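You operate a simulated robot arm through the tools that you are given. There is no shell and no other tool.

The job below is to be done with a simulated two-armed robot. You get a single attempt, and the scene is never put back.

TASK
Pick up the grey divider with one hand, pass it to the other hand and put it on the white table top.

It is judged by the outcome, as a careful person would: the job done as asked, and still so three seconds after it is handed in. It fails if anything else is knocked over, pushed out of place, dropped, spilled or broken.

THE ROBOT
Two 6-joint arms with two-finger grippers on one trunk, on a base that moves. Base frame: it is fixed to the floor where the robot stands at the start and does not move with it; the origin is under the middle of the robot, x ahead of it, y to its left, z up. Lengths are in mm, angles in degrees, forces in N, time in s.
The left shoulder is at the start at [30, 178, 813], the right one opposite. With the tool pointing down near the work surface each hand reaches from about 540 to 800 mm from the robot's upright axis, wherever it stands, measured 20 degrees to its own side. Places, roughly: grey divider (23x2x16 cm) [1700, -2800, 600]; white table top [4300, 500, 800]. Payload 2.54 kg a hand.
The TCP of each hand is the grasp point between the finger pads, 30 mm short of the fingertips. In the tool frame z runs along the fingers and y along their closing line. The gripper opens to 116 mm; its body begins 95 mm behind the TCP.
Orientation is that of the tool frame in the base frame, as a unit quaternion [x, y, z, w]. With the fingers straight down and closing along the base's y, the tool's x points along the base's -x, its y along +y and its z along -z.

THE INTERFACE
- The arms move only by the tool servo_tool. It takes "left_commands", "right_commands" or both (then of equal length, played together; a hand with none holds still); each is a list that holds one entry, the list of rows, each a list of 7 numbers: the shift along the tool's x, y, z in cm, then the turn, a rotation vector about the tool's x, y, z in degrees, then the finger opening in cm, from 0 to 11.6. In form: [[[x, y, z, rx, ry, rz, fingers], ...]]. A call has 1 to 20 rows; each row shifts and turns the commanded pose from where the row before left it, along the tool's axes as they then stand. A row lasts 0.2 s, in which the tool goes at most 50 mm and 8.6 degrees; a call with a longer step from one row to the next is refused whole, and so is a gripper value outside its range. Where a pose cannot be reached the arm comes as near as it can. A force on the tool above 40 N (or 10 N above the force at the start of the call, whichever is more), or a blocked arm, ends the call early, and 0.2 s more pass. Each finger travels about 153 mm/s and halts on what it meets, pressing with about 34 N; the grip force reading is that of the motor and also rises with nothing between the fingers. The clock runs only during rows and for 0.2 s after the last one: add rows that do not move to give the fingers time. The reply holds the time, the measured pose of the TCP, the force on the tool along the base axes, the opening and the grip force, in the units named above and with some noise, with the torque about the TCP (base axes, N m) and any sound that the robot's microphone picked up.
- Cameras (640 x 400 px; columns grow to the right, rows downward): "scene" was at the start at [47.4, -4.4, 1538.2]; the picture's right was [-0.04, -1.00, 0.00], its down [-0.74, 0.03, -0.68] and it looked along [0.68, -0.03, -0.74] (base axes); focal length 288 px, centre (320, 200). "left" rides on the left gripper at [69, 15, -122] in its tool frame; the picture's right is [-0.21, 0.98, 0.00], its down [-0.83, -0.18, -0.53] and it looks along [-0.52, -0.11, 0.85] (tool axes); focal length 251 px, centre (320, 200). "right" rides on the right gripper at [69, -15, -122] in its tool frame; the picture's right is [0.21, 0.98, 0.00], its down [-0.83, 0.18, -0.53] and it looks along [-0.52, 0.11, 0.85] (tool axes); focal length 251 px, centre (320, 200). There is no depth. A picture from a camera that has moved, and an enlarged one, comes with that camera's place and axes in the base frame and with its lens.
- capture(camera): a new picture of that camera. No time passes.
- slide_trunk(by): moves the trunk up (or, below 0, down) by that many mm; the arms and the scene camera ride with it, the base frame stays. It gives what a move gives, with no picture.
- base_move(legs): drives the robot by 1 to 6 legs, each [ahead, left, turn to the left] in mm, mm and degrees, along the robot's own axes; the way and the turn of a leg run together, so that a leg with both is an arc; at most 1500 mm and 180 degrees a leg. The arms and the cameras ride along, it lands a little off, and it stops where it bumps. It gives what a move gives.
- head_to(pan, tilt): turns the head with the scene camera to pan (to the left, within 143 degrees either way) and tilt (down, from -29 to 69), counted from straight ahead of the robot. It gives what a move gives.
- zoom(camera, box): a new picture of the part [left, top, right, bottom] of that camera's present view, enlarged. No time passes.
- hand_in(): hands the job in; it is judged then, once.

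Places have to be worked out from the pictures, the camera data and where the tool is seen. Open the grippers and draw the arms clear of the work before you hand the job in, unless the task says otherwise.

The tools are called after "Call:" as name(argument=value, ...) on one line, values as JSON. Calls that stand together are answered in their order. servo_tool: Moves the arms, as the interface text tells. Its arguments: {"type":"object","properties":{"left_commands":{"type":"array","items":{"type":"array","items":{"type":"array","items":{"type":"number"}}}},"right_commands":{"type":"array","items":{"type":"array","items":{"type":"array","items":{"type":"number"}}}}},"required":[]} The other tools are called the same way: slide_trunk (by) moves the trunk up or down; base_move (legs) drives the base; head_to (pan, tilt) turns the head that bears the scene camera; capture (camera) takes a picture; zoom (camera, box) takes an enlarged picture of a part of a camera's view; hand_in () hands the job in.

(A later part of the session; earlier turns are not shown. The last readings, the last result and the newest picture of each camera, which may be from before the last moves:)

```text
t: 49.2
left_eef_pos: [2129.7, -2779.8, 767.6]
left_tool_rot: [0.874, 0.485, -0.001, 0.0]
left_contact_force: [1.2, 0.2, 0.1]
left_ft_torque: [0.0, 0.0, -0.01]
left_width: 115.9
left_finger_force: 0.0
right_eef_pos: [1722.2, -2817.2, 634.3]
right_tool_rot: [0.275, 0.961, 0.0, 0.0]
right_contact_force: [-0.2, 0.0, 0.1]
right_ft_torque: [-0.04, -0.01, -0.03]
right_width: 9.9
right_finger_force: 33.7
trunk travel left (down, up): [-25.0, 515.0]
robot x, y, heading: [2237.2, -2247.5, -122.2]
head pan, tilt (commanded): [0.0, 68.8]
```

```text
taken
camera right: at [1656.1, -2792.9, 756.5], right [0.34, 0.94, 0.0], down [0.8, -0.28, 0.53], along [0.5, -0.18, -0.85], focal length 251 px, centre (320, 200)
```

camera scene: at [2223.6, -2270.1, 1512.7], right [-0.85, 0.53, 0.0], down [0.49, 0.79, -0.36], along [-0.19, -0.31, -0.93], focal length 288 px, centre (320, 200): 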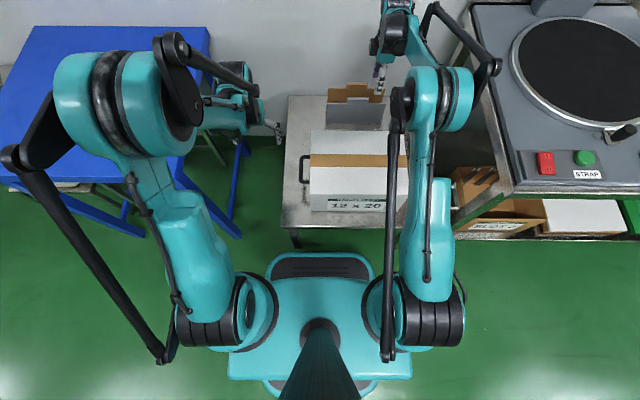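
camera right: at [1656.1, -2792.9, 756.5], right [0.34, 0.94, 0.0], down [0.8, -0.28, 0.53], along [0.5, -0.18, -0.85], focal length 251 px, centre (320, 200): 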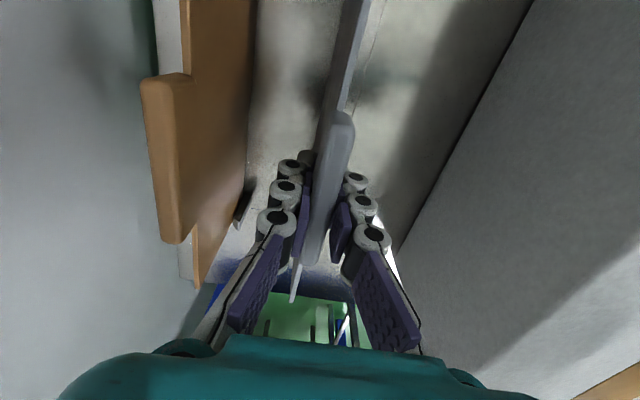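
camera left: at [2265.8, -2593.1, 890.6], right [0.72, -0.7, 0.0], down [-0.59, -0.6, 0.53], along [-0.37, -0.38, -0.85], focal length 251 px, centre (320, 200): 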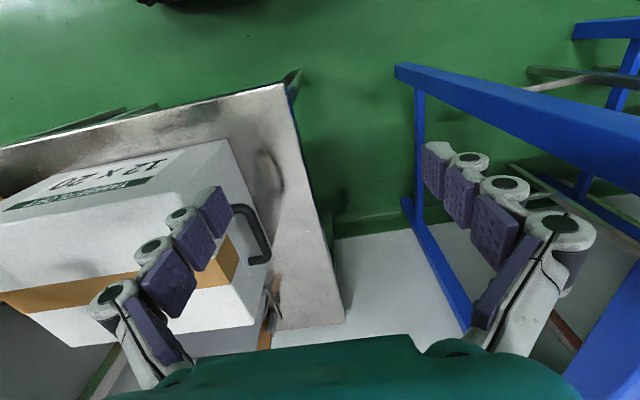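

The fingers stopped at 9.9 mm with 34 N, so something is gripped. I'll zoom in to confirm the pads are on the tab before lifting.

Call:
zoom(camera="right", box=[220, 100, 412, 220])

Call:
zoom(camera="right", box=[220, 190, 412, 310])

```text
3.33 times, centred on (316, 160) of right
camera zoom: at [1656.1, -2792.9, 756.5], right [0.34, 0.94, 0.0], down [0.8, -0.28, 0.53], along [0.5, -0.18, -0.85], focal length 838 px, centre (333, 333)
```

zoom: 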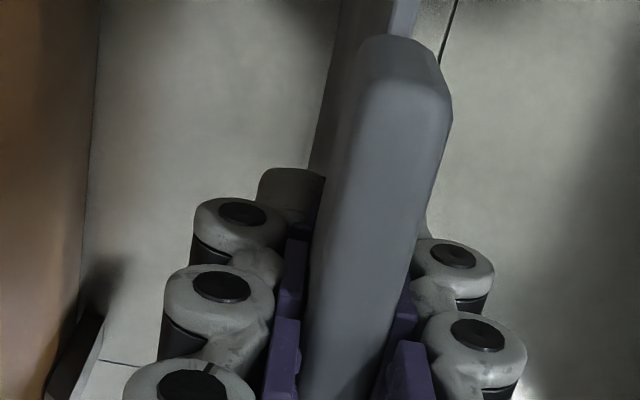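

```text
3.33 times, centred on (316, 250) of right
camera zoom: at [1656.1, -2792.9, 756.5], right [0.34, 0.94, 0.0], down [0.8, -0.28, 0.53], along [0.5, -0.18, -0.85], focal length 838 px, centre (333, 33)
```

zoom: 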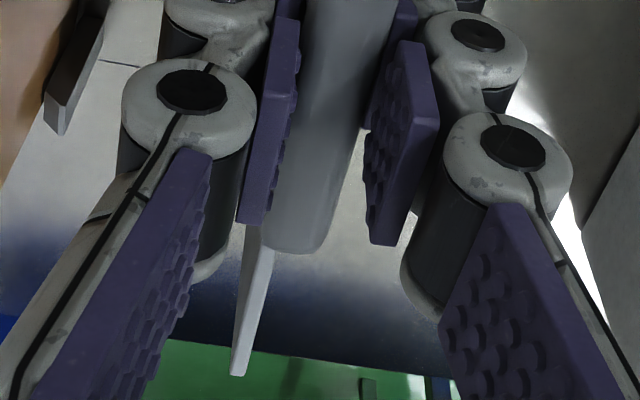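

Both fingers straddle the tab firmly. I'll lift slowly straight up 3 cm with the arm first and watch the force.

Call:
servo_tool(right_commands=[[[0, 0, -0.5, 0, 0, 0, 0], [0, 0, -0.5, 0, 0, 0, 0], [0, 0, -1, 0, 0, 0, 0], [0, 0, -1, 0, 0, 0, 0], [0, 0, 0, 0, 0, 0, 0]]])

Call:
capture(camera="right")

```text
t: 50.4
left_eef_pos: [2130.7, -2779.2, 768.9]
left_tool_rot: [0.875, 0.485, 0.0, 0.0]
left_contact_force: [-0.6, 1.0, 1.2]
left_ft_torque: [0.02, -0.03, 0.02]
left_width: 116.2
left_finger_force: 0.1
right_eef_pos: [1723.1, -2815.5, 665.9]
right_tool_rot: [0.275, 0.961, 0.001, 0.0]
right_contact_force: [-0.4, -0.5, -0.9]
right_ft_torque: [-0.06, 0.08, -0.11]
right_width: 9.7
right_finger_force: 33.6
trunk travel left (down, up): [-25.0, 515.0]
robot x, y, heading: [2241.5, -2248.9, -122.1]
head pan, tilt (commanded): [0.0, 68.8]
```

```text
taken
camera right: at [1656.7, -2792.9, 787.5], right [0.34, 0.94, 0.0], down [0.8, -0.28, 0.53], along [0.5, -0.18, -0.85], focal length 251 px, centre (320, 200)
```

right: 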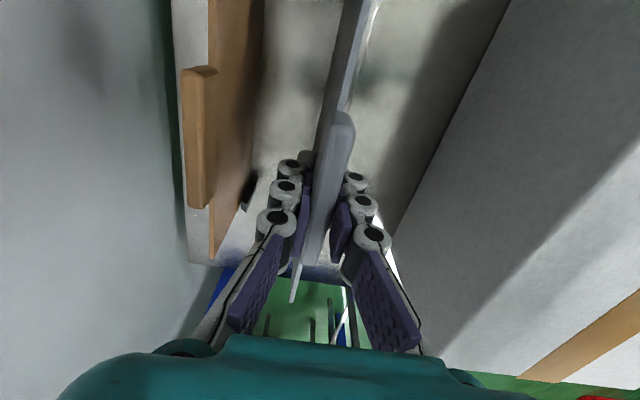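

The divider came up with the hand, only about 1 N of load and no jamming. I'll lift it another 6 cm out of the posts with the arm, then use the trunk to go well above the carton.

Call:
servo_tool(right_commands=[[[0, 0, -1.5, 0, 0, 0, 0], [0, 0, -1.5, 0, 0, 0, 0], [0, 0, -1.5, 0, 0, 0, 0], [0, 0, -1.5, 0, 0, 0, 0], [0, 0, -1, 0, 0, 0, 0], [0, 0, 0, 0, 0, 0, 0]]])

Call:
slide_trunk(by=160)

Call:
capture(camera="right")

Call:
capture(camera="scene")

```text
t: 51.8
left_eef_pos: [2130.0, -2779.7, 769.2]
left_tool_rot: [0.875, 0.485, 0.001, 0.0]
left_contact_force: [0.0, -0.4, -0.1]
left_ft_torque: [0.0, -0.04, -0.01]
left_width: 116.0
left_finger_force: 0.1
right_eef_pos: [1723.4, -2816.0, 735.0]
right_tool_rot: [0.276, 0.961, 0.0, 0.001]
right_contact_force: [-0.7, -0.3, -1.5]
right_ft_torque: [0.0, -0.01, -0.03]
right_width: 9.8
right_finger_force: 34.0
trunk travel left (down, up): [-25.0, 515.0]
robot x, y, heading: [2239.9, -2245.2, -122.2]
head pan, tilt (commanded): [0.0, 68.8]
```

```text
t: 53.6
left_eef_pos: [2129.6, -2779.8, 928.4]
left_tool_rot: [0.874, 0.485, 0.001, 0.0]
left_contact_force: [0.1, -0.5, 0.0]
left_ft_torque: [0.01, 0.02, 0.03]
left_width: 116.1
left_finger_force: 0.1
right_eef_pos: [1724.3, -2816.9, 895.0]
right_tool_rot: [0.275, 0.961, 0.0, 0.001]
right_contact_force: [-0.6, -0.3, -1.5]
right_ft_torque: [0.0, -0.01, 0.0]
right_width: 9.7
right_finger_force: 34.0
trunk travel left (down, up): [-185.0, 355.0]
robot x, y, heading: [2236.9, -2247.3, -122.0]
head pan, tilt (commanded): [0.0, 68.8]
```

```text
taken
camera right: at [1656.1, -2792.7, 1016.6], right [0.34, 0.94, 0.0], down [0.8, -0.28, 0.53], along [0.5, -0.18, -0.85], focal length 251 px, centre (320, 200)
```

right: 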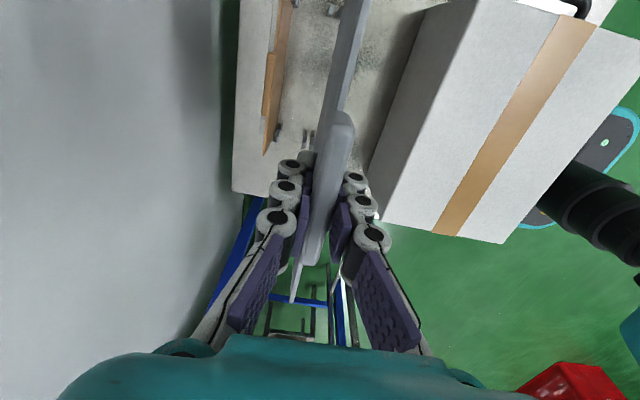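

```text
taken
camera scene: at [2223.4, -2270.4, 1672.6], right [-0.85, 0.53, 0.0], down [0.49, 0.79, -0.36], along [-0.19, -0.31, -0.93], focal length 288 px, centre (320, 200)
```

scene: 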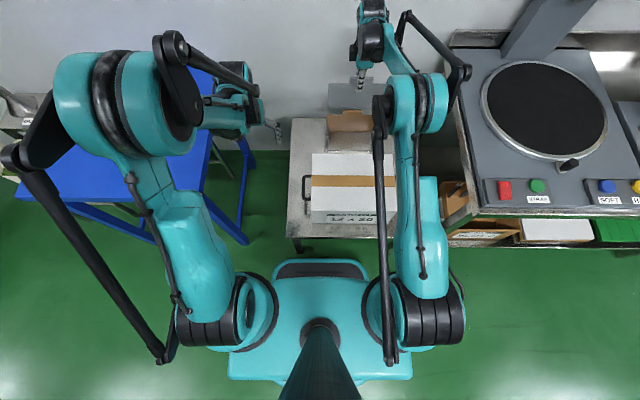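

The divider is clear at about 150 g, with its bottom edge at z≈747, roughly 100 mm above the carton. I'll back straight out 450 mm into the aisle for the handover.

Call:
base_move(legs=[[-450, 0, 0]])

Call:
head_to(pan=0, tilt=45)

Call:
capture(camera="scene")

Call:
head_to(pan=120, tilt=25)

Call:
capture(camera="scene")

Call:
head_to(pan=-130, tilt=25)

Call:
capture(camera="scene")

```text
t: 56.3
left_eef_pos: [2366.8, -2399.3, 928.1]
left_tool_rot: [0.875, 0.484, 0.0, 0.0]
left_contact_force: [0.4, 0.2, 0.5]
left_ft_torque: [-0.06, 0.01, 0.02]
left_width: 116.1
left_finger_force: 0.1
right_eef_pos: [1959.4, -2434.8, 895.8]
right_tool_rot: [0.277, 0.961, 0.0, 0.0]
right_contact_force: [0.1, 0.4, -0.1]
right_ft_torque: [-0.04, 0.03, 0.02]
right_width: 9.7
right_finger_force: 33.9
trunk travel left (down, up): [-185.0, 355.0]
robot x, y, heading: [2480.0, -1867.1, -122.3]
head pan, tilt (commanded): [0.0, 68.8]
```

```text
t: 57.2
left_eef_pos: [2367.9, -2398.4, 929.5]
left_tool_rot: [0.875, 0.484, 0.0, 0.0]
left_contact_force: [-1.2, 0.5, -0.4]
left_ft_torque: [-0.04, -0.02, 0.01]
left_width: 115.9
left_finger_force: 0.0
right_eef_pos: [1960.3, -2435.0, 895.7]
right_tool_rot: [0.276, 0.961, 0.0, 0.0]
right_contact_force: [-0.7, 0.1, -1.7]
right_ft_torque: [-0.03, -0.01, -0.02]
right_width: 9.6
right_finger_force: 34.4
trunk travel left (down, up): [-185.0, 355.0]
robot x, y, heading: [2480.2, -1867.0, -122.0]
head pan, tilt (commanded): [0.0, 45.0]
```

```text
taken
camera scene: at [2448.1, -1911.5, 1701.5], right [-0.85, 0.53, 0.0], down [0.38, 0.6, -0.71], along [-0.38, -0.6, -0.71], focal length 288 px, centre (320, 200)
```

scene: 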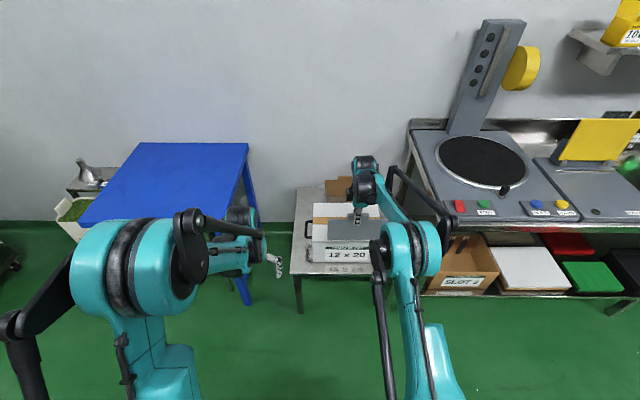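

```text
t: 59.2
left_eef_pos: [2367.8, -2399.7, 927.2]
left_tool_rot: [0.875, 0.484, 0.0, 0.0]
left_contact_force: [0.5, -0.3, 0.1]
left_ft_torque: [-0.02, 0.01, 0.01]
left_width: 116.0
left_finger_force: 0.0
right_eef_pos: [1960.4, -2436.9, 894.7]
right_tool_rot: [0.277, 0.961, 0.0, 0.0]
right_contact_force: [0.3, -1.1, -0.7]
right_ft_torque: [-0.03, -0.02, 0.01]
right_width: 9.6
right_finger_force: 33.8
trunk travel left (down, up): [-185.0, 355.0]
robot x, y, heading: [2477.3, -1865.4, -121.9]
head pan, tilt (commanded): [120.0, 25.0]
```

```text
taken
camera scene: at [2583.2, -1846.3, 1732.2], right [-0.04, -1.0, 0.0], down [-0.42, 0.02, -0.91], along [0.91, -0.03, -0.42], focal length 288 px, centre (320, 200)
```

scene: 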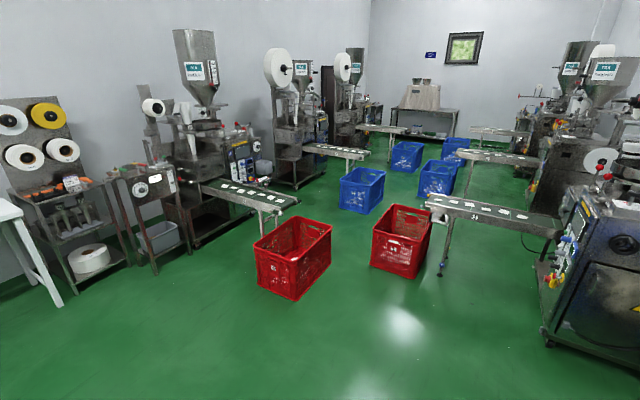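

```text
t: 62.7
left_eef_pos: [2367.7, -2399.9, 928.6]
left_tool_rot: [0.875, 0.485, 0.001, 0.0]
left_contact_force: [0.1, 0.2, 0.6]
left_ft_torque: [-0.01, 0.0, 0.04]
left_width: 115.9
left_finger_force: 0.0
right_eef_pos: [1960.3, -2435.6, 895.0]
right_tool_rot: [0.277, 0.961, 0.001, 0.0]
right_contact_force: [-0.2, -0.3, -1.6]
right_ft_torque: [0.01, -0.02, 0.01]
right_width: 9.9
right_finger_force: 34.3
trunk travel left (down, up): [-185.0, 355.0]
robot x, y, heading: [2476.9, -1866.3, -122.3]
head pan, tilt (commanded): [-130.0, 25.0]
```

```text
taken
camera scene: at [2462.8, -1755.2, 1732.2], right [0.95, 0.31, 0.0], down [0.13, -0.4, -0.91], along [-0.28, 0.86, -0.42], focal length 288 px, centre (320, 200)
```

scene: 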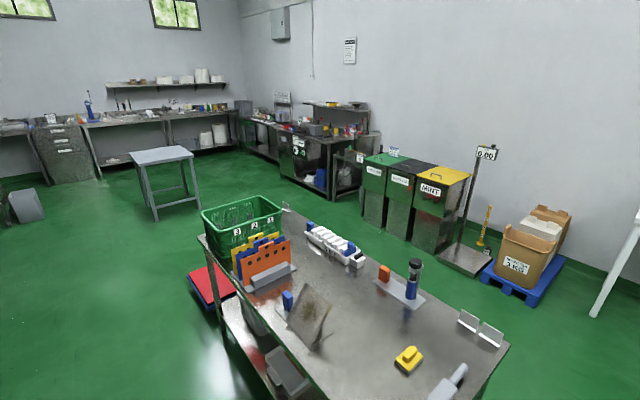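

The plate is held securely and I'm back in the aisle. For the handover I'll bring the right hand back to about 660 mm ahead. Meanwhile I'll turn the left tool 90° and move it forward, so it can then tip over and point inward at the plate's left edge.

Call:
servo_tool(left_commands=[[[0, 0, 0, 0, 0, 8.2, 8], [0, 0, 0, 0, 0, 8.2, 8], [0, 0, 0, 0, 0, 8.2, 8], [0, 0, 0, 0, 0, 8.2, 8], [0, 0, 0, 0, 0, 8.2, 8], [0, 0, 0, 0, 0, 8.2, 8], [0, 0, 0, 0, 0, 8.2, 8], [0, 0, 0, 0, 0, 8.2, 8], [0, 0, 0, 0, 0, 8.2, 8], [0, 0, 0, 0, 0, 8.2, 8], [0, 0, 0, 0, 0, 8.0, 8], [0, 3, 0, 0, 0, 0, 8], [0, 3, 0, 0, 0, 0, 8], [0, 3, 0, 0, 0, 0, 8], [0, 3, 0, 0, 0, 0, 8], [0, 3, 0, 0, 0, 0, 8], [0, 0, 0, 0, 0, 0, 8]]], right_commands=[[[0, 0, 0, 0, 0, 0, 0], [0, 0.9, 0, 0, 0, 0, 0], [0, 0.9, 0, 0, 0, 0, 0], [0, 0.9, 0, 0, 0, 0, 0], [0, 0.9, 0, 0, 0, 0, 0], [0, 0.9, 0, 0, 0, 0, 0], [0, 0.9, 0, 0, 0, 0, 0], [0, 0.9, 0, 0, 0, 0, 0], [0, 0.9, 0, 0, 0, 0, 0], [0, 0.9, 0, 0, 0, 0, 0], [0, 0.9, 0, 0, 0, 0, 0], [0, 0.7, 0, 0, 0, 0, 0], [0, 0, 0, 0, 0, 0, 0], [0, 0, 0, 0, 0, 0, 0], [0, 0, 0, 0, 0, 0, 0], [0, 0, 0, 0, 0, 0, 0], [0, 0, 0, 0, 0, 0, 0]]])

Call:
head_to(pan=0, tilt=50)

Call:
capture(camera="scene")

```text
t: 66.3
left_eef_pos: [2287.0, -2525.5, 929.6]
left_tool_rot: [0.961, -0.277, 0.001, -0.001]
left_contact_force: [-0.1, 0.1, 1.4]
left_ft_torque: [-0.03, 0.03, -0.01]
left_width: 80.2
left_finger_force: 0.1
right_eef_pos: [2012.5, -2353.1, 896.0]
right_tool_rot: [0.276, 0.961, 0.0, 0.0]
right_contact_force: [-0.7, 0.0, -0.8]
right_ft_torque: [-0.01, 0.0, 0.04]
right_width: 9.9
right_finger_force: 33.9
trunk travel left (down, up): [-185.0, 355.0]
robot x, y, heading: [2477.9, -1869.7, -121.7]
head pan, tilt (commanded): [-130.0, 25.0]
```

```text
t: 68.4
left_eef_pos: [2287.2, -2526.1, 928.7]
left_tool_rot: [0.961, -0.277, 0.001, 0.0]
left_contact_force: [0.0, 0.7, 0.8]
left_ft_torque: [0.03, 0.01, 0.0]
left_width: 79.9
left_finger_force: 0.1
right_eef_pos: [2011.5, -2354.2, 896.0]
right_tool_rot: [0.276, 0.961, 0.0, 0.001]
right_contact_force: [-0.4, 0.1, -1.2]
right_ft_torque: [0.01, -0.02, 0.04]
right_width: 9.8
right_finger_force: 34.0
trunk travel left (down, up): [-185.0, 355.0]
robot x, y, heading: [2477.5, -1870.2, -121.8]
head pan, tilt (commanded): [0.0, 50.0]
```

```text
taken
camera scene: at [2450.2, -1908.0, 1694.7], right [-0.85, 0.53, 0.0], down [0.41, 0.65, -0.64], along [-0.34, -0.54, -0.77], focal length 288 px, centre (320, 200)
```

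scene: 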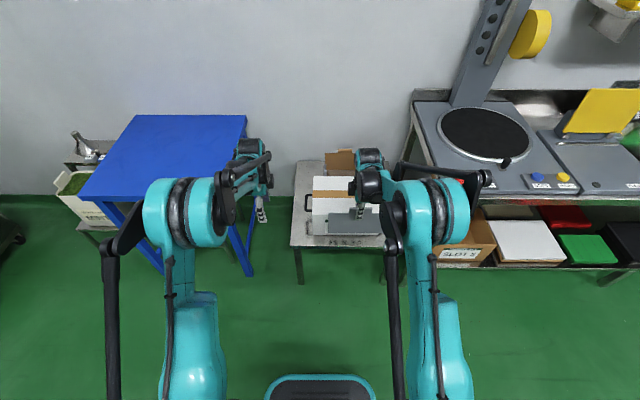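

Both hands are in position. Now I'll tip the left tool inward by 90° about its closing axis so that it points to the right, at the plate's left edge.

Call:
servo_tool(left_commands=[[[0, 0, 0, 0, -8.2, 0, 8], [0, 0, 0, 0, -8.2, 0, 8], [0, 0, 0, 0, -8.2, 0, 8], [0, 0, 0, 0, -8.2, 0, 8], [0, 0, 0, 0, -8.2, 0, 8], [0, 0, 0, 0, -8.2, 0, 8], [0, 0, 0, 0, -8.2, 0, 8], [0, 0, 0, 0, -8.2, 0, 8], [0, 0, 0, 0, -8.2, 0, 8], [0, 0, 0, 0, -8.2, 0, 8], [0, 0, 0, 0, -8.0, 0, 8], [0, 0, 0, 0, 0, 0, 8]]])

Call:
capture(camera="scene")

Call:
capture(camera="left")

```text
t: 71.0
left_eef_pos: [2288.3, -2520.7, 936.1]
left_tool_rot: [-0.68, 0.195, 0.68, 0.195]
left_contact_force: [-0.1, -1.0, -0.9]
left_ft_torque: [-0.02, 0.01, 0.0]
left_width: 79.9
left_finger_force: 0.0
left hand out of reach, approached as far as the arm can: row 11
right_eef_pos: [2012.0, -2353.0, 895.8]
right_tool_rot: [0.277, 0.961, 0.0, 0.0]
right_contact_force: [0.3, -0.1, -2.2]
right_ft_torque: [0.02, 0.0, -0.03]
right_width: 9.6
right_finger_force: 34.1
trunk travel left (down, up): [-185.0, 355.0]
robot x, y, heading: [2475.4, -1867.3, -122.3]
head pan, tilt (commanded): [0.0, 50.0]
```

```text
taken
camera scene: at [2450.3, -1908.4, 1694.7], right [-0.85, 0.53, 0.0], down [0.41, 0.65, -0.64], along [-0.34, -0.54, -0.77], focal length 288 px, centre (320, 200)
```

scene: 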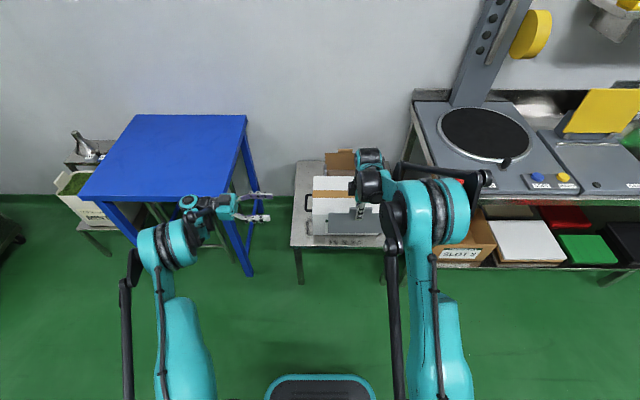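

```text
taken
camera left: at [2384.4, -2598.5, 866.5], right [-0.52, -0.83, 0.21], down [0.55, -0.13, 0.83], along [-0.66, 0.55, 0.52], focal length 251 px, centre (320, 200)
```

left: 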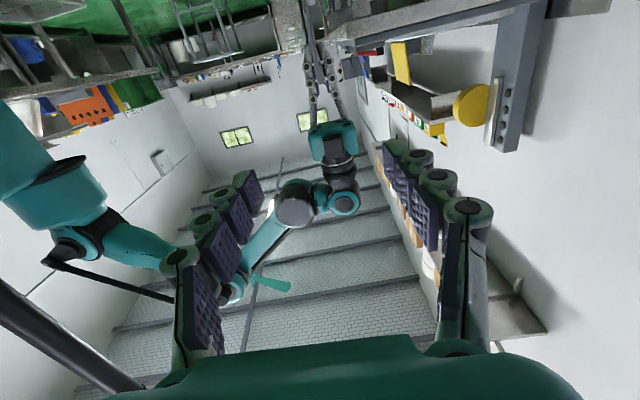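

The left tool now points right, level and closing along my forward axis. Right TCP: 657 ahead, 135 right. The plate should span 20–250 mm right, with mid-height z≈817. I'll lower the left hand to that height and move it most of the way in, then check alignment.

Call:
servo_tool(left_commands=[[[3, 0.1, 0, 0, 0, 0, 8], [3, 0.2, 0, 0, 0, 0, 8], [3, 0.2, 0, 0, 0, 0, 8], [3, 0, 0, 0, 0, 0, 8], [0, 0, 3, 0, 0, 0, 6], [0, 0, 3, 0, 0, 0, 5], [0, 0, 3, 0, 0, 0, 5], [0, 0, 3, 0, 0, 0, 5], [0, 0, 0, 0, 0, 0, 5]]])

Call:
capture(camera="scene")

Call:
capture(camera="left")

Call:
zoom(camera="scene", box=[220, 150, 420, 275])

```text
t: 73.0
left_eef_pos: [2195.4, -2404.8, 897.2]
left_tool_rot: [0.68, -0.195, -0.68, -0.195]
left_contact_force: [-0.1, -1.0, 0.4]
left_ft_torque: [0.01, -0.02, 0.01]
left_width: 49.9
left_finger_force: 0.0
left hand out of reach, approached as far as the arm can: row 1, 2, 3, 4
right_eef_pos: [2010.3, -2353.6, 895.9]
right_tool_rot: [0.276, 0.961, 0.0, 0.001]
right_contact_force: [-0.7, 0.7, -1.2]
right_ft_torque: [0.0, 0.0, 0.0]
right_width: 9.8
right_finger_force: 33.5
trunk travel left (down, up): [-185.0, 355.0]
robot x, y, heading: [2477.9, -1867.2, -121.9]
head pan, tilt (commanded): [0.0, 50.0]
```

```text
taken
camera scene: at [2450.6, -1908.3, 1694.6], right [-0.85, 0.53, 0.0], down [0.41, 0.65, -0.64], along [-0.34, -0.54, -0.77], focal length 288 px, centre (320, 200)
```

scene: 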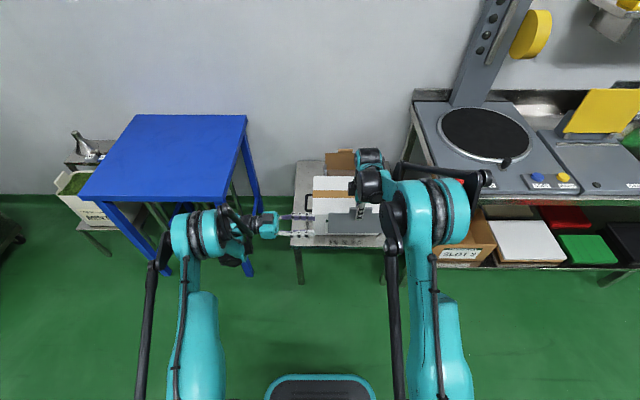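

```text
taken
camera left: at [2290.1, -2482.8, 827.7], right [-0.52, -0.83, 0.21], down [0.55, -0.13, 0.83], along [-0.66, 0.55, 0.52], focal length 251 px, centre (320, 200)
```

left: 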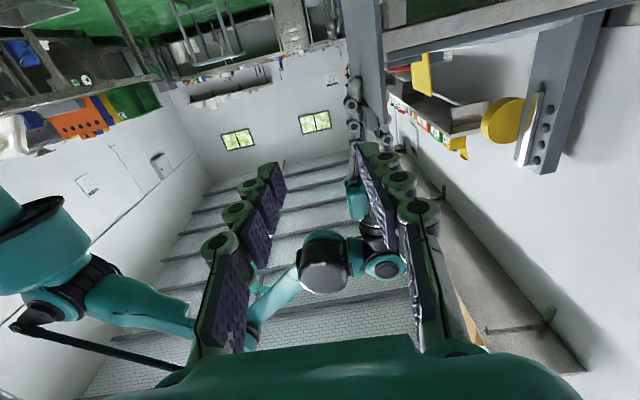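

```text
3.20 times, centred on (320, 212) of scene
camera zoom: at [2450.6, -1908.3, 1694.6], right [-0.85, 0.53, 0.0], down [0.41, 0.65, -0.64], along [-0.34, -0.54, -0.77], focal length 923 px, centre (320, 160)
```

zoom: 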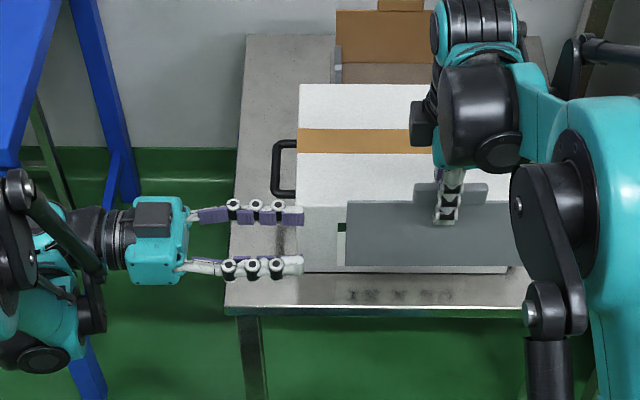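

The left hand couldn't get lower while it was that far out. It ended at z=897, 605 ahead, with plenty of gap left to the plate. Now that it's nearer the middle, I'll try moving it down and forward again.

Call:
servo_tool(left_commands=[[[0, 2.5, 0, 0, 0, 0, 5], [0, 2.5, 0, 0, 0, 0, 5], [2, 0, 0, 0, 0, 0, 5], [2, 0, 0, 0, 0, 0, 5], [2, 0, 0, 0, 0, 0, 5], [0, 0, 0, 0, 0, 0, 5]]])

Call:
zoom(camera="scene", box=[220, 150, 420, 275])

```text
t: 74.4
left_eef_pos: [2179.9, -2418.0, 887.1]
left_tool_rot: [0.68, -0.195, -0.679, -0.195]
left_contact_force: [0.9, 0.2, -1.0]
left_ft_torque: [-0.04, 0.0, 0.01]
left_width: 49.9
left_finger_force: 0.0
left hand out of reach, approached as far as the arm can: row 2, 3, 4, 5
right_eef_pos: [2012.1, -2353.3, 894.7]
right_tool_rot: [0.276, 0.961, 0.0, 0.0]
right_contact_force: [-0.3, -0.8, -1.0]
right_ft_torque: [-0.01, 0.0, 0.03]
right_width: 9.9
right_finger_force: 34.4
trunk travel left (down, up): [-185.0, 355.0]
robot x, y, heading: [2478.2, -1868.9, -122.2]
head pan, tilt (commanded): [0.0, 50.0]
```

```text
3.20 times, centred on (320, 212) of scene
camera zoom: at [2450.2, -1908.1, 1694.7], right [-0.85, 0.53, 0.0], down [0.41, 0.65, -0.64], along [-0.34, -0.54, -0.77], focal length 923 px, centre (320, 160)
```

zoom: 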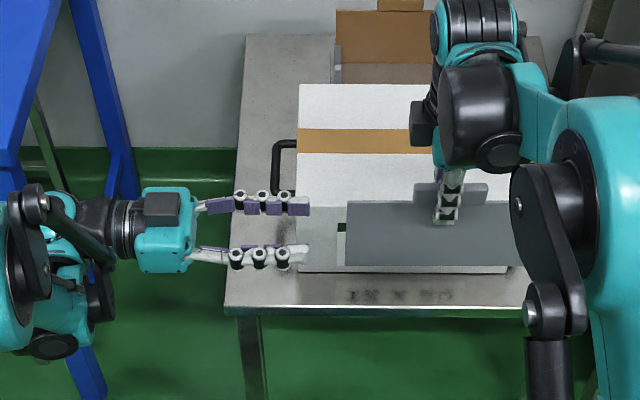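

The left arm is at a limit when low and level here, but it was fine at z≈936. So instead I'll bring the plate to the left hand by raising the right hand 12 cm and drawing it back 4 cm, while the left hand rises 5 cm.

Call:
servo_tool(left_commands=[[[-1, 0, -1, 0, 0, 0, 5], [-1, 0, -1, 0, 0, 0, 5], [-1, 0, 0, 0, 0, 0, 5], [-1, 0, 0, 0, 0, 0, 5], [-1, 0, 0, 0, 0, 0, 5], [0, 0, 0, 0, 0, 0, 5], [0, 0, 0, 0, 0, 0, 5], [0, 0, 0, 0, 0, 0, 5]]], right_commands=[[[0, 0.7, -2, 0, 0, 0, 0], [0, 0.7, -2, 0, 0, 0, 0], [0, 0.7, -2, 0, 0, 0, 0], [0, 0.7, -2, 0, 0, 0, 0], [0, 0.7, -2, 0, 0, 0, 0], [0, 0.5, -2, 0, 0, 0, 0], [0, 0, 0, 0, 0, 0, 0], [0, 0, 0, 0, 0, 0, 0]]])

Call:
zoom(camera="scene", box=[200, 130, 440, 280])

Call:
capture(camera="left")

```text
t: 76.2
left_eef_pos: [2194.7, -2430.9, 938.0]
left_tool_rot: [0.68, -0.196, -0.679, -0.195]
left_contact_force: [-0.4, 0.4, 0.4]
left_ft_torque: [-0.01, -0.02, 0.03]
left_width: 50.1
left_finger_force: 0.1
right_eef_pos: [2032.7, -2319.0, 1015.1]
right_tool_rot: [0.276, 0.961, -0.001, 0.001]
right_contact_force: [-0.2, 0.3, -2.3]
right_ft_torque: [-0.05, 0.0, 0.01]
right_width: 9.6
right_finger_force: 34.4
trunk travel left (down, up): [-185.0, 355.0]
robot x, y, heading: [2477.6, -1864.1, -122.1]
head pan, tilt (commanded): [0.0, 50.0]
```

```text
2.67 times, centred on (320, 205) of scene
camera zoom: at [2450.4, -1907.9, 1694.7], right [-0.85, 0.53, 0.0], down [0.41, 0.65, -0.64], along [-0.34, -0.54, -0.77], focal length 769 px, centre (320, 187)
```

zoom: 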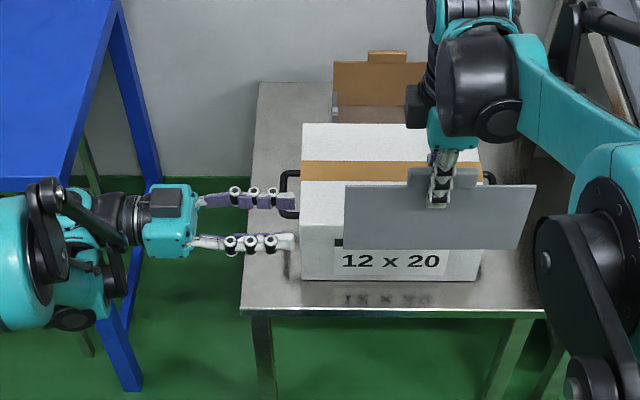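

```text
taken
camera left: at [2291.1, -2508.0, 868.2], right [-0.52, -0.83, 0.21], down [0.55, -0.13, 0.83], along [-0.66, 0.55, 0.52], focal length 251 px, centre (320, 200)
```

left: 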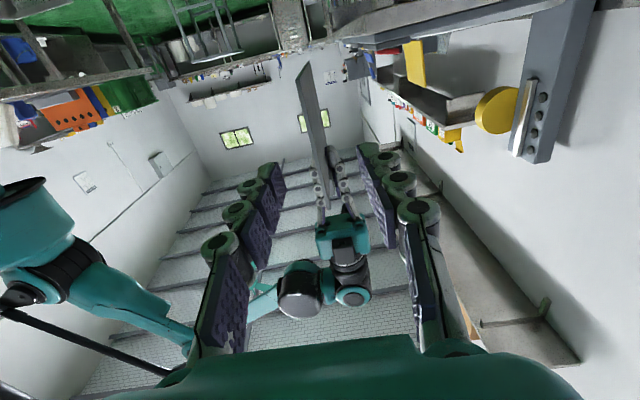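

The plate now hangs at 620 mm ahead with mid-height z≈936, and the left TCP is at 629 ahead, 61 left, z=938. I'll zoom in the left camera to check the plate lines up between the open fingers.

Call:
zoom(camera="left", box=[220, 40, 420, 240])

```text
2.00 times, centred on (320, 140) of left
camera zoom: at [2291.1, -2508.0, 868.2], right [-0.52, -0.83, 0.21], down [0.55, -0.13, 0.83], along [-0.66, 0.55, 0.52], focal length 503 px, centre (320, 320)
```

zoom: 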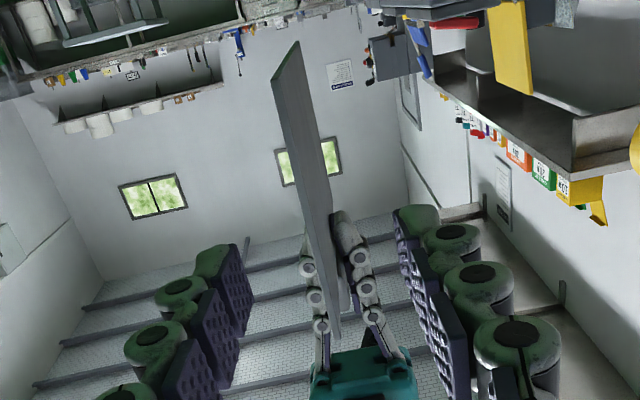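

The plate is about 6 mm toward me from the left tool's centre line, its mid-height is near z≈950, and its near edge is about 81 mm beyond the left TCP. I'll correct those offsets and slide the open left fingers over the edge by 106 mm.

Call:
servo_tool(left_commands=[[[-1.0, -0.65, 0, 0, 0, 0, 5], [0, 0, 2.5, 0, 0, 0, 5], [0, 0, 2.5, 0, 0, 0, 5], [0, 0, 2.0, 0, 0, 0, 5], [0, 0, 2.0, 0, 0, 0, 5], [0, 0, 1.5, 0, 0, 0, 5], [0, 0, 0, 0, 0, 0, 5]]])

Call:
zoom(camera="scene", box=[240, 140, 400, 240])

Call:
capture(camera="left")

```text
t: 77.8
left_eef_pos: [2110.7, -2368.6, 948.6]
left_tool_rot: [0.68, -0.196, -0.679, -0.195]
left_contact_force: [0.0, 0.5, -0.2]
left_ft_torque: [-0.02, 0.02, 0.02]
left_width: 50.0
left_finger_force: 0.0
right_eef_pos: [2034.3, -2318.6, 1015.3]
right_tool_rot: [0.277, 0.961, 0.0, -0.001]
right_contact_force: [0.5, 0.2, -1.4]
right_ft_torque: [0.01, -0.03, 0.01]
right_width: 9.8
right_finger_force: 34.5
trunk travel left (down, up): [-185.0, 355.0]
robot x, y, heading: [2480.1, -1866.1, -122.2]
head pan, tilt (commanded): [0.0, 50.0]
```

```text
4.00 times, centred on (320, 190) of scene
camera zoom: at [2450.5, -1908.1, 1694.7], right [-0.85, 0.53, 0.0], down [0.41, 0.65, -0.64], along [-0.34, -0.54, -0.77], focal length 1154 px, centre (320, 240)
```

zoom: 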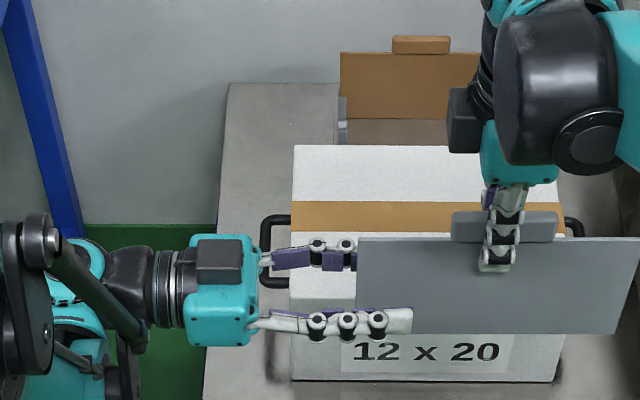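

```text
taken
camera left: at [2205.7, -2446.9, 878.7], right [-0.52, -0.83, 0.21], down [0.55, -0.13, 0.83], along [-0.66, 0.55, 0.52], focal length 251 px, centre (320, 200)
```

left: 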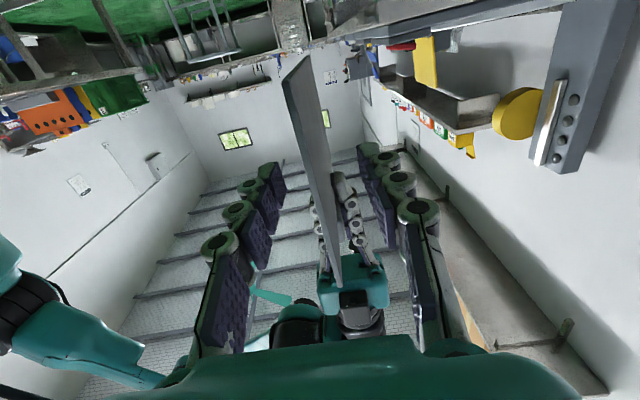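

The plate sits between the left fingers with about 50 mm of overlap. I'll close the left hand gently while the right still holds.

Call:
servo_tool(left_commands=[[[0, 0, 0, 0, 0, 0, 3.5], [0, 0, 0, 0, 0, 0, 2.5], [0, 0, 0, 0, 0, 0, 1.5], [0, 0, 0, 0, 0, 0, 0.8], [0, 0, 0, 0, 0, 0, 0], [0, 0, 0, 0, 0, 0, 0], [0, 0, 0, 0, 0, 0, 0]]])

Call:
zoom(camera="scene", box=[240, 140, 400, 240])

Call:
capture(camera="left")

```text
t: 79.4
left_eef_pos: [2111.5, -2368.4, 947.9]
left_tool_rot: [-0.679, 0.195, 0.68, 0.196]
left_contact_force: [1.3, 4.0, 0.5]
left_ft_torque: [-0.06, 0.07, -0.06]
left_width: 6.0
left_finger_force: 32.2
right_eef_pos: [2034.6, -2319.1, 1015.6]
right_tool_rot: [0.276, 0.961, 0.0, 0.0]
right_contact_force: [-1.0, -4.2, -2.1]
right_ft_torque: [-0.12, 0.06, -0.22]
right_width: 9.9
right_finger_force: 33.8
trunk travel left (down, up): [-185.0, 355.0]
robot x, y, heading: [2481.9, -1867.1, -121.9]
head pan, tilt (commanded): [0.0, 50.0]
```

```text
4.00 times, centred on (320, 190) of scene
camera zoom: at [2450.3, -1908.0, 1694.7], right [-0.85, 0.53, 0.0], down [0.41, 0.65, -0.64], along [-0.34, -0.54, -0.77], focal length 1154 px, centre (320, 240)
```

zoom: 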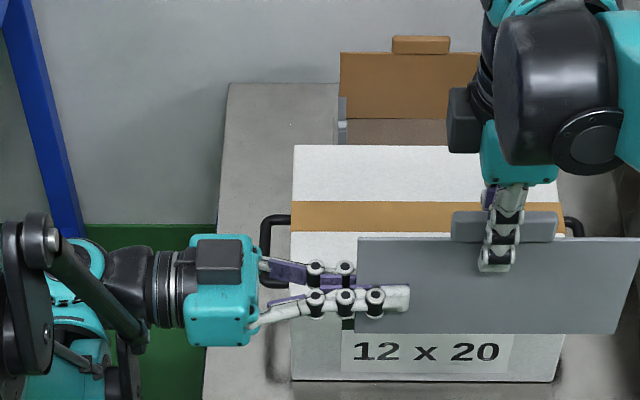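

```text
taken
camera left: at [2205.6, -2446.8, 878.7], right [-0.52, -0.83, 0.21], down [0.55, -0.13, 0.83], along [-0.66, 0.55, 0.52], focal length 251 px, centre (320, 200)
```

left: 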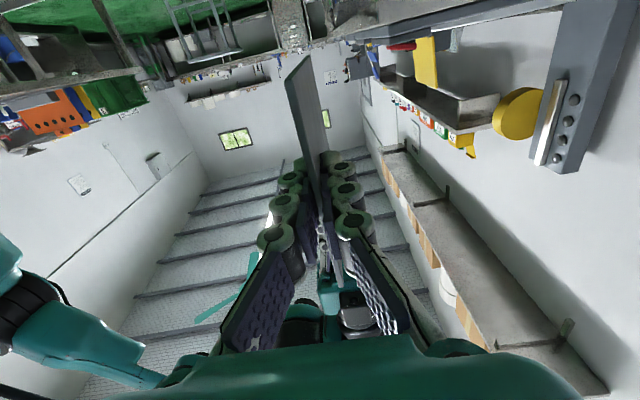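

The left hand grips the plate at 6.0 mm opening with 32 N, and only about 4 N acts between the hands. Now I'll open the right hand and raise it straight up off the tab.

Call:
servo_tool(right_commands=[[[0, 0, 0, 0, 0, 0, 2], [0, 0, 0, 0, 0, 0, 4], [0, 0, 0, 0, 0, 0, 4], [0, 0, -1, 0, 0, 0, 4], [0, 0, -2, 0, 0, 0, 4], [0, 0, -2.5, 0, 0, 0, 4], [0, 0, -2.5, 0, 0, 0, 4], [0, 0, 0, 0, 0, 0, 4]]], left_commands=[[[0, 0, 0, 0, 0, 0, 0], [0, 0, 0, 0, 0, 0, 0], [0, 0, 0, 0, 0, 0, 0], [0, 0, 0, 0, 0, 0, 0], [0, 0, 0, 0, 0, 0, 0], [0, 0, 0, 0, 0, 0, 0], [0, 0, 0, 0, 0, 0, 0], [0, 0, 0, 0, 0, 0, 0]]])

Call:
capture(camera="scene")

Call:
zoom(camera="scene", box=[240, 140, 400, 240])

```text
t: 81.2
left_eef_pos: [2110.4, -2369.1, 947.3]
left_tool_rot: [-0.679, 0.196, 0.68, 0.196]
left_contact_force: [-0.3, -0.5, -0.2]
left_ft_torque: [-0.05, -0.1, 0.01]
left_width: 5.8
left_finger_force: 31.9
right_eef_pos: [2033.9, -2319.1, 1096.1]
right_tool_rot: [0.276, 0.961, 0.0, 0.0]
right_contact_force: [-0.5, -0.4, -0.4]
right_ft_torque: [-0.02, 0.02, 0.0]
right_width: 39.9
right_finger_force: 0.1
trunk travel left (down, up): [-185.0, 355.0]
robot x, y, heading: [2482.4, -1865.9, -122.0]
head pan, tilt (commanded): [0.0, 50.0]
```

```text
taken
camera scene: at [2450.1, -1908.2, 1694.6], right [-0.85, 0.53, 0.0], down [0.41, 0.65, -0.64], along [-0.34, -0.54, -0.77], focal length 288 px, centre (320, 200)
```

scene: 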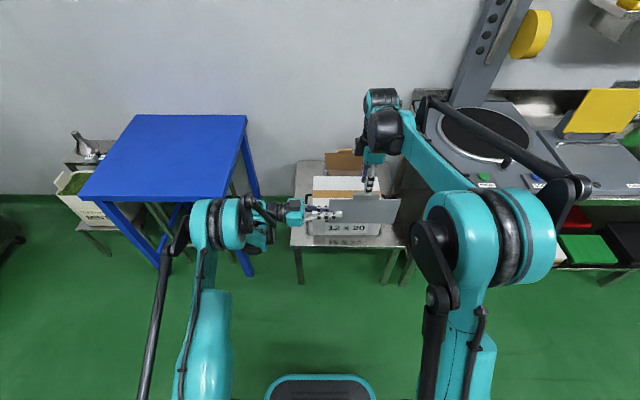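

```text
4.00 times, centred on (320, 190) of scene
camera zoom: at [2450.1, -1908.2, 1694.6], right [-0.85, 0.53, 0.0], down [0.41, 0.65, -0.64], along [-0.34, -0.54, -0.77], focal length 1154 px, centre (320, 240)
```

zoom: 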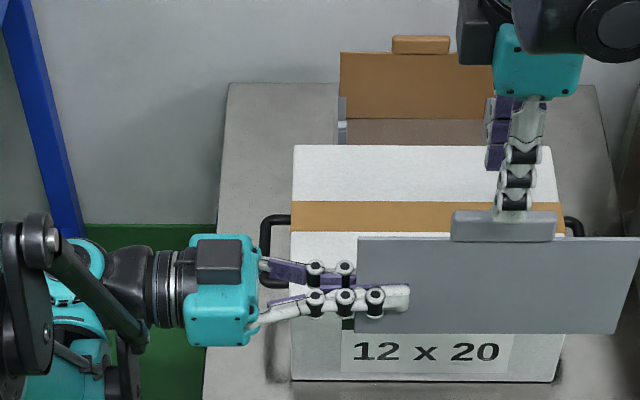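

The handover is done: the left hand holds the plate alone and level, and the right fingers are above the tab. I'll move the right hand up and away to the right, then shift the left hand with the plate left a little.

Call:
servo_tool(right_commands=[[[0, 0, -2, 0, 0, 0, 4], [0, 0, -2, 0, 0, 0, 4], [1.5, 1, 0, 0, 0, 0, 4], [3, 2, 0, 0, 0, 0, 4], [3, 2, 0, 0, 0, 0, 4], [3, 2, 0, 0, 0, 0, 4], [3, 2, 0, 0, 0, 0, 4], [0, 0, 2, 0, 0, 0, 4], [0, 0, 2, 0, 0, 0, 4], [0, 0, 2, 0, 0, 0, 4], [0, 0, 0, 0, 0, 0, 4]]], left_commands=[[[0, 0, 0, 0, 0, 0, 0], [0, 0, 0, 0, 0, 0, 0], [0, 0, 0, 0, 0, 0, 0], [0, 0, 0, 0, 0, 0, 0], [0, 0, -1, 0, 0, 0, 0], [0, 0, -2, 0, 0, 0, 0], [0, 0, -2, 0, 0, 0, 0], [0, 0, -2, 0, 0, 0, 0], [0, 0, -2, 0, 0, 0, 0], [0, 0, -1, 0, 0, 0, 0], [0, 0, 0, 0, 0, 0, 0]]])

Call:
capture(camera="scene")

```text
t: 83.6
left_eef_pos: [2193.7, -2421.8, 947.3]
left_tool_rot: [0.68, -0.196, -0.679, -0.196]
left_contact_force: [1.0, -0.8, 0.7]
left_ft_torque: [-0.09, -0.09, 0.01]
left_width: 6.0
left_finger_force: 32.1
right_eef_pos: [1966.9, -2171.3, 1075.2]
right_tool_rot: [0.276, 0.961, 0.0, 0.0]
right_contact_force: [0.2, 0.2, 0.5]
right_ft_torque: [0.0, -0.02, -0.02]
right_width: 39.9
right_finger_force: 0.0
trunk travel left (down, up): [-185.0, 355.0]
robot x, y, heading: [2479.2, -1864.9, -122.1]
head pan, tilt (commanded): [0.0, 50.0]
```

```text
taken
camera scene: at [2450.5, -1907.5, 1694.7], right [-0.85, 0.53, 0.0], down [0.41, 0.65, -0.64], along [-0.34, -0.54, -0.77], focal length 288 px, centre (320, 200)
```

scene: 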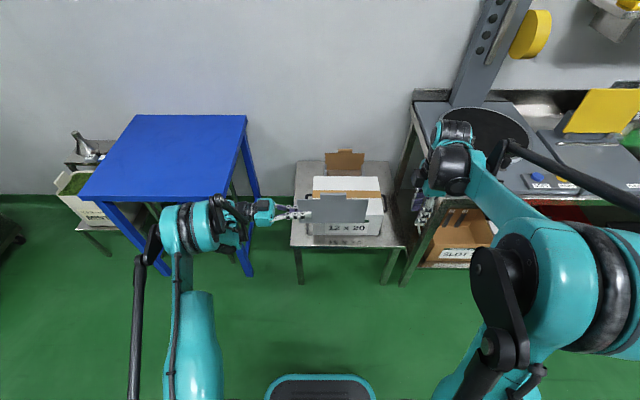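

The left hand is steady with the plate. Next I'll swing the left tool back to pointing down so the plate hangs below it for travel, and bring the right hand down to a compact pose.

Call:
servo_tool(left_commands=[[[0, 0, 0, 0, 8.2, 0, 0], [0, 0, 0, 0, 8.2, 0, 0], [0, 0, 0, 0, 8.2, 0, 0], [0, 0, 0, 0, 8.2, 0, 0], [0, 0, 0, 0, 8.2, 0, 0], [0, 0, 0, 0, 8.2, 0, 0], [0, 0, 0, 0, 8.2, 0, 0], [0, 0, 0, 0, 8.2, 0, 0], [0, 0, 0, 0, 8.2, 0, 0], [0, 0, 0, 0, 8.2, 0, 0], [0, 0, 0, 0, 8.0, 0, 0], [2, -1.5, 0, 0, 0, 0, 0], [2, -1.5, 0, 0, 0, 0, 0], [2, -1.5, 0, 0, 0, 0, 0], [2, -1.5, 0, 0, 0, 0, 0], [2, -1.5, 0, 0, 0, 0, 0], [0, 0, 0, 0, 0, 0, 0]]], right_commands=[[[0, 0, 2, 0, 0, 0, 4], [0, 0, 2, 0, 0, 0, 4], [0, 0, 2, 0, 0, 0, 4], [0, 0, 2, 0, 0, 0, 4], [0, 0, 2, 0, 0, 0, 4], [0, 0, 2, 0, 0, 0, 4], [0, 0, 2, 0, 0, 0, 4], [0, 0, 1, 0, 0, 0, 4], [0, 0, 0, 0, 0, 0, 4], [0, 0, 0, 0, 0, 0, 4], [0, 0, 0, 0, 0, 0, 4], [0, 0, 0, 0, 0, 0, 4], [-1.5, 0, 0, 0, 0, 0, 4], [-1.5, 0, 0, 0, 0, 0, 4], [-1.5, 0, 0, 0, 0, 0, 4], [-1.5, 0, 0, 0, 0, 0, 4], [0, 0, 0, 0, 0, 0, 4]]])

Call:
capture(camera="scene")

Call:
capture(camera="left")

```text
t: 87.2
left_eef_pos: [2318.6, -2411.3, 946.8]
left_tool_rot: [0.961, -0.276, -0.001, 0.0]
left_contact_force: [0.2, 0.2, 0.4]
left_ft_torque: [-0.02, -0.01, 0.0]
left_width: 6.0
left_finger_force: 32.0
right_eef_pos: [2018.3, -2203.3, 925.1]
right_tool_rot: [0.277, 0.961, 0.0, 0.0]
right_contact_force: [0.0, 0.9, 0.0]
right_ft_torque: [0.0, -0.02, 0.0]
right_width: 40.0
right_finger_force: 0.1
trunk travel left (down, up): [-185.0, 355.0]
robot x, y, heading: [2480.2, -1867.9, -122.2]
head pan, tilt (commanded): [0.0, 50.0]
```

```text
taken
camera scene: at [2449.4, -1907.9, 1694.6], right [-0.85, 0.53, 0.0], down [0.41, 0.65, -0.64], along [-0.34, -0.54, -0.77], focal length 288 px, centre (320, 200)
```

scene: 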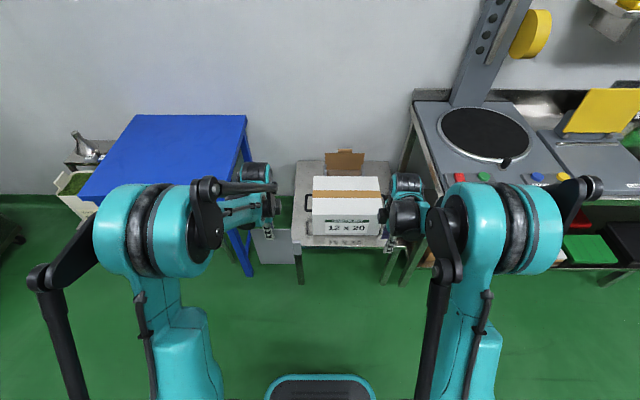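

```text
taken
camera left: at [2369.4, -2461.5, 1069.1], right [-0.7, -0.71, 0.0], down [-0.6, 0.59, 0.53], along [-0.38, 0.37, -0.85], focal length 251 px, centre (320, 200)
```

left: 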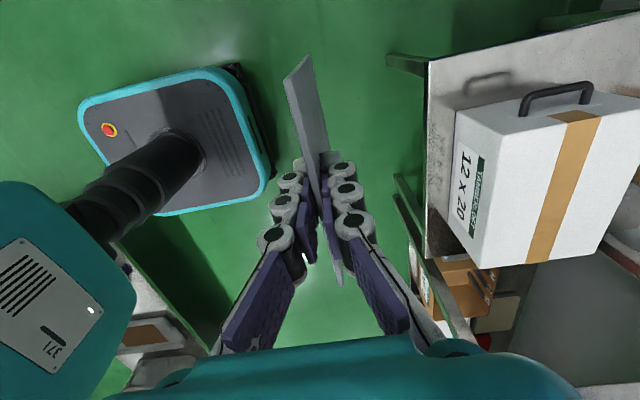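

The plate hangs securely from the left hand, and the way ahead is known: the cart ends well before me along the aisle and the red crates lie farther on. I'll turn left 90°, advance 400 mm, then turn left 90° again to face the white table, and look.

Call:
base_move(legs=[[0, 0, 90], [400, 0, 0]])

Call:
head_to(pan=85, tilt=25)

Call:
capture(camera="scene")

Call:
head_to(pan=0, tilt=30)

Call:
capture(camera="scene")

```text
t: 93.5
left_eef_pos: [3364.7, -2235.5, 947.3]
left_tool_rot: [0.874, 0.486, 0.0, -0.001]
left_contact_force: [0.8, -0.4, -1.5]
left_ft_torque: [0.02, 0.01, 0.05]
left_width: 5.9
left_finger_force: 32.1
right_eef_pos: [3157.6, -2538.2, 924.8]
right_tool_rot: [-0.486, 0.874, 0.0, 0.0]
right_contact_force: [0.3, 0.2, 1.0]
right_ft_torque: [0.04, 0.04, -0.01]
right_width: 40.0
right_finger_force: 0.0
trunk travel left (down, up): [-185.0, 355.0]
robot x, y, heading: [2814.8, -2077.0, -31.9]
head pan, tilt (commanded): [0.0, 50.0]
```

```text
t: 95.1
left_eef_pos: [3363.4, -2236.0, 947.5]
left_tool_rot: [0.874, 0.486, 0.0, 0.0]
left_contact_force: [0.3, -0.8, -0.4]
left_ft_torque: [0.0, -0.05, 0.01]
left_width: 6.0
left_finger_force: 32.3
right_eef_pos: [3157.5, -2537.4, 925.8]
right_tool_rot: [-0.486, 0.874, 0.0, 0.0]
right_contact_force: [0.5, -0.2, 0.5]
right_ft_torque: [0.02, -0.01, 0.02]
right_width: 40.0
right_finger_force: 0.1
trunk travel left (down, up): [-185.0, 355.0]
robot x, y, heading: [2818.9, -2079.2, -31.8]
head pan, tilt (commanded): [85.0, 25.0]
```

```text
taken
camera scene: at [2846.7, -1991.3, 1732.2], right [0.8, -0.6, 0.0], down [-0.25, -0.34, -0.91], along [0.54, 0.72, -0.42], focal length 288 px, centre (320, 200)
```

scene: 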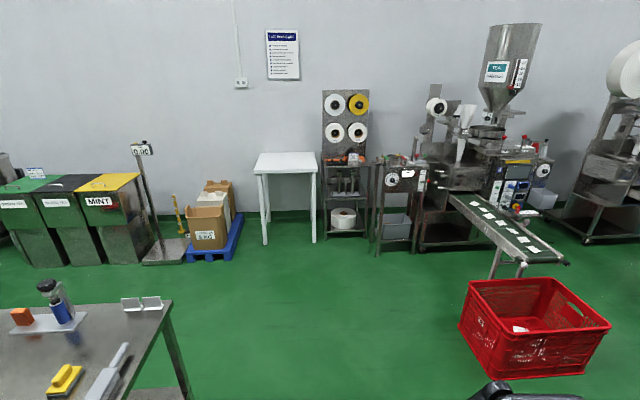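

```text
t: 96.7
left_eef_pos: [3362.8, -2236.0, 946.8]
left_tool_rot: [0.874, 0.486, 0.0, 0.001]
left_contact_force: [0.5, -0.7, -0.3]
left_ft_torque: [0.02, -0.01, 0.0]
left_width: 5.9
left_finger_force: 32.4
right_eef_pos: [3156.5, -2538.6, 925.9]
right_tool_rot: [-0.486, 0.874, 0.001, 0.0]
right_contact_force: [0.2, -0.2, 0.1]
right_ft_torque: [0.02, -0.01, -0.01]
right_width: 40.2
right_finger_force: 0.0
trunk travel left (down, up): [-185.0, 355.0]
robot x, y, heading: [2819.7, -2075.8, -31.6]
head pan, tilt (commanded): [0.0, 30.0]
```

```text
taken
camera scene: at [2868.0, -2112.7, 1724.2], right [-0.53, -0.85, 0.0], down [-0.42, 0.26, -0.87], along [0.74, -0.46, -0.5], focal length 288 px, centre (320, 200)
```

scene: 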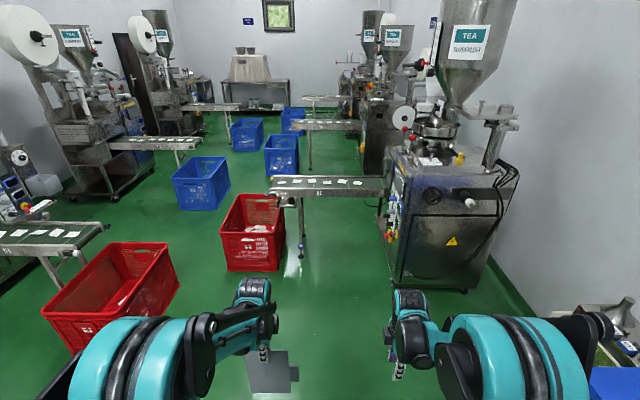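

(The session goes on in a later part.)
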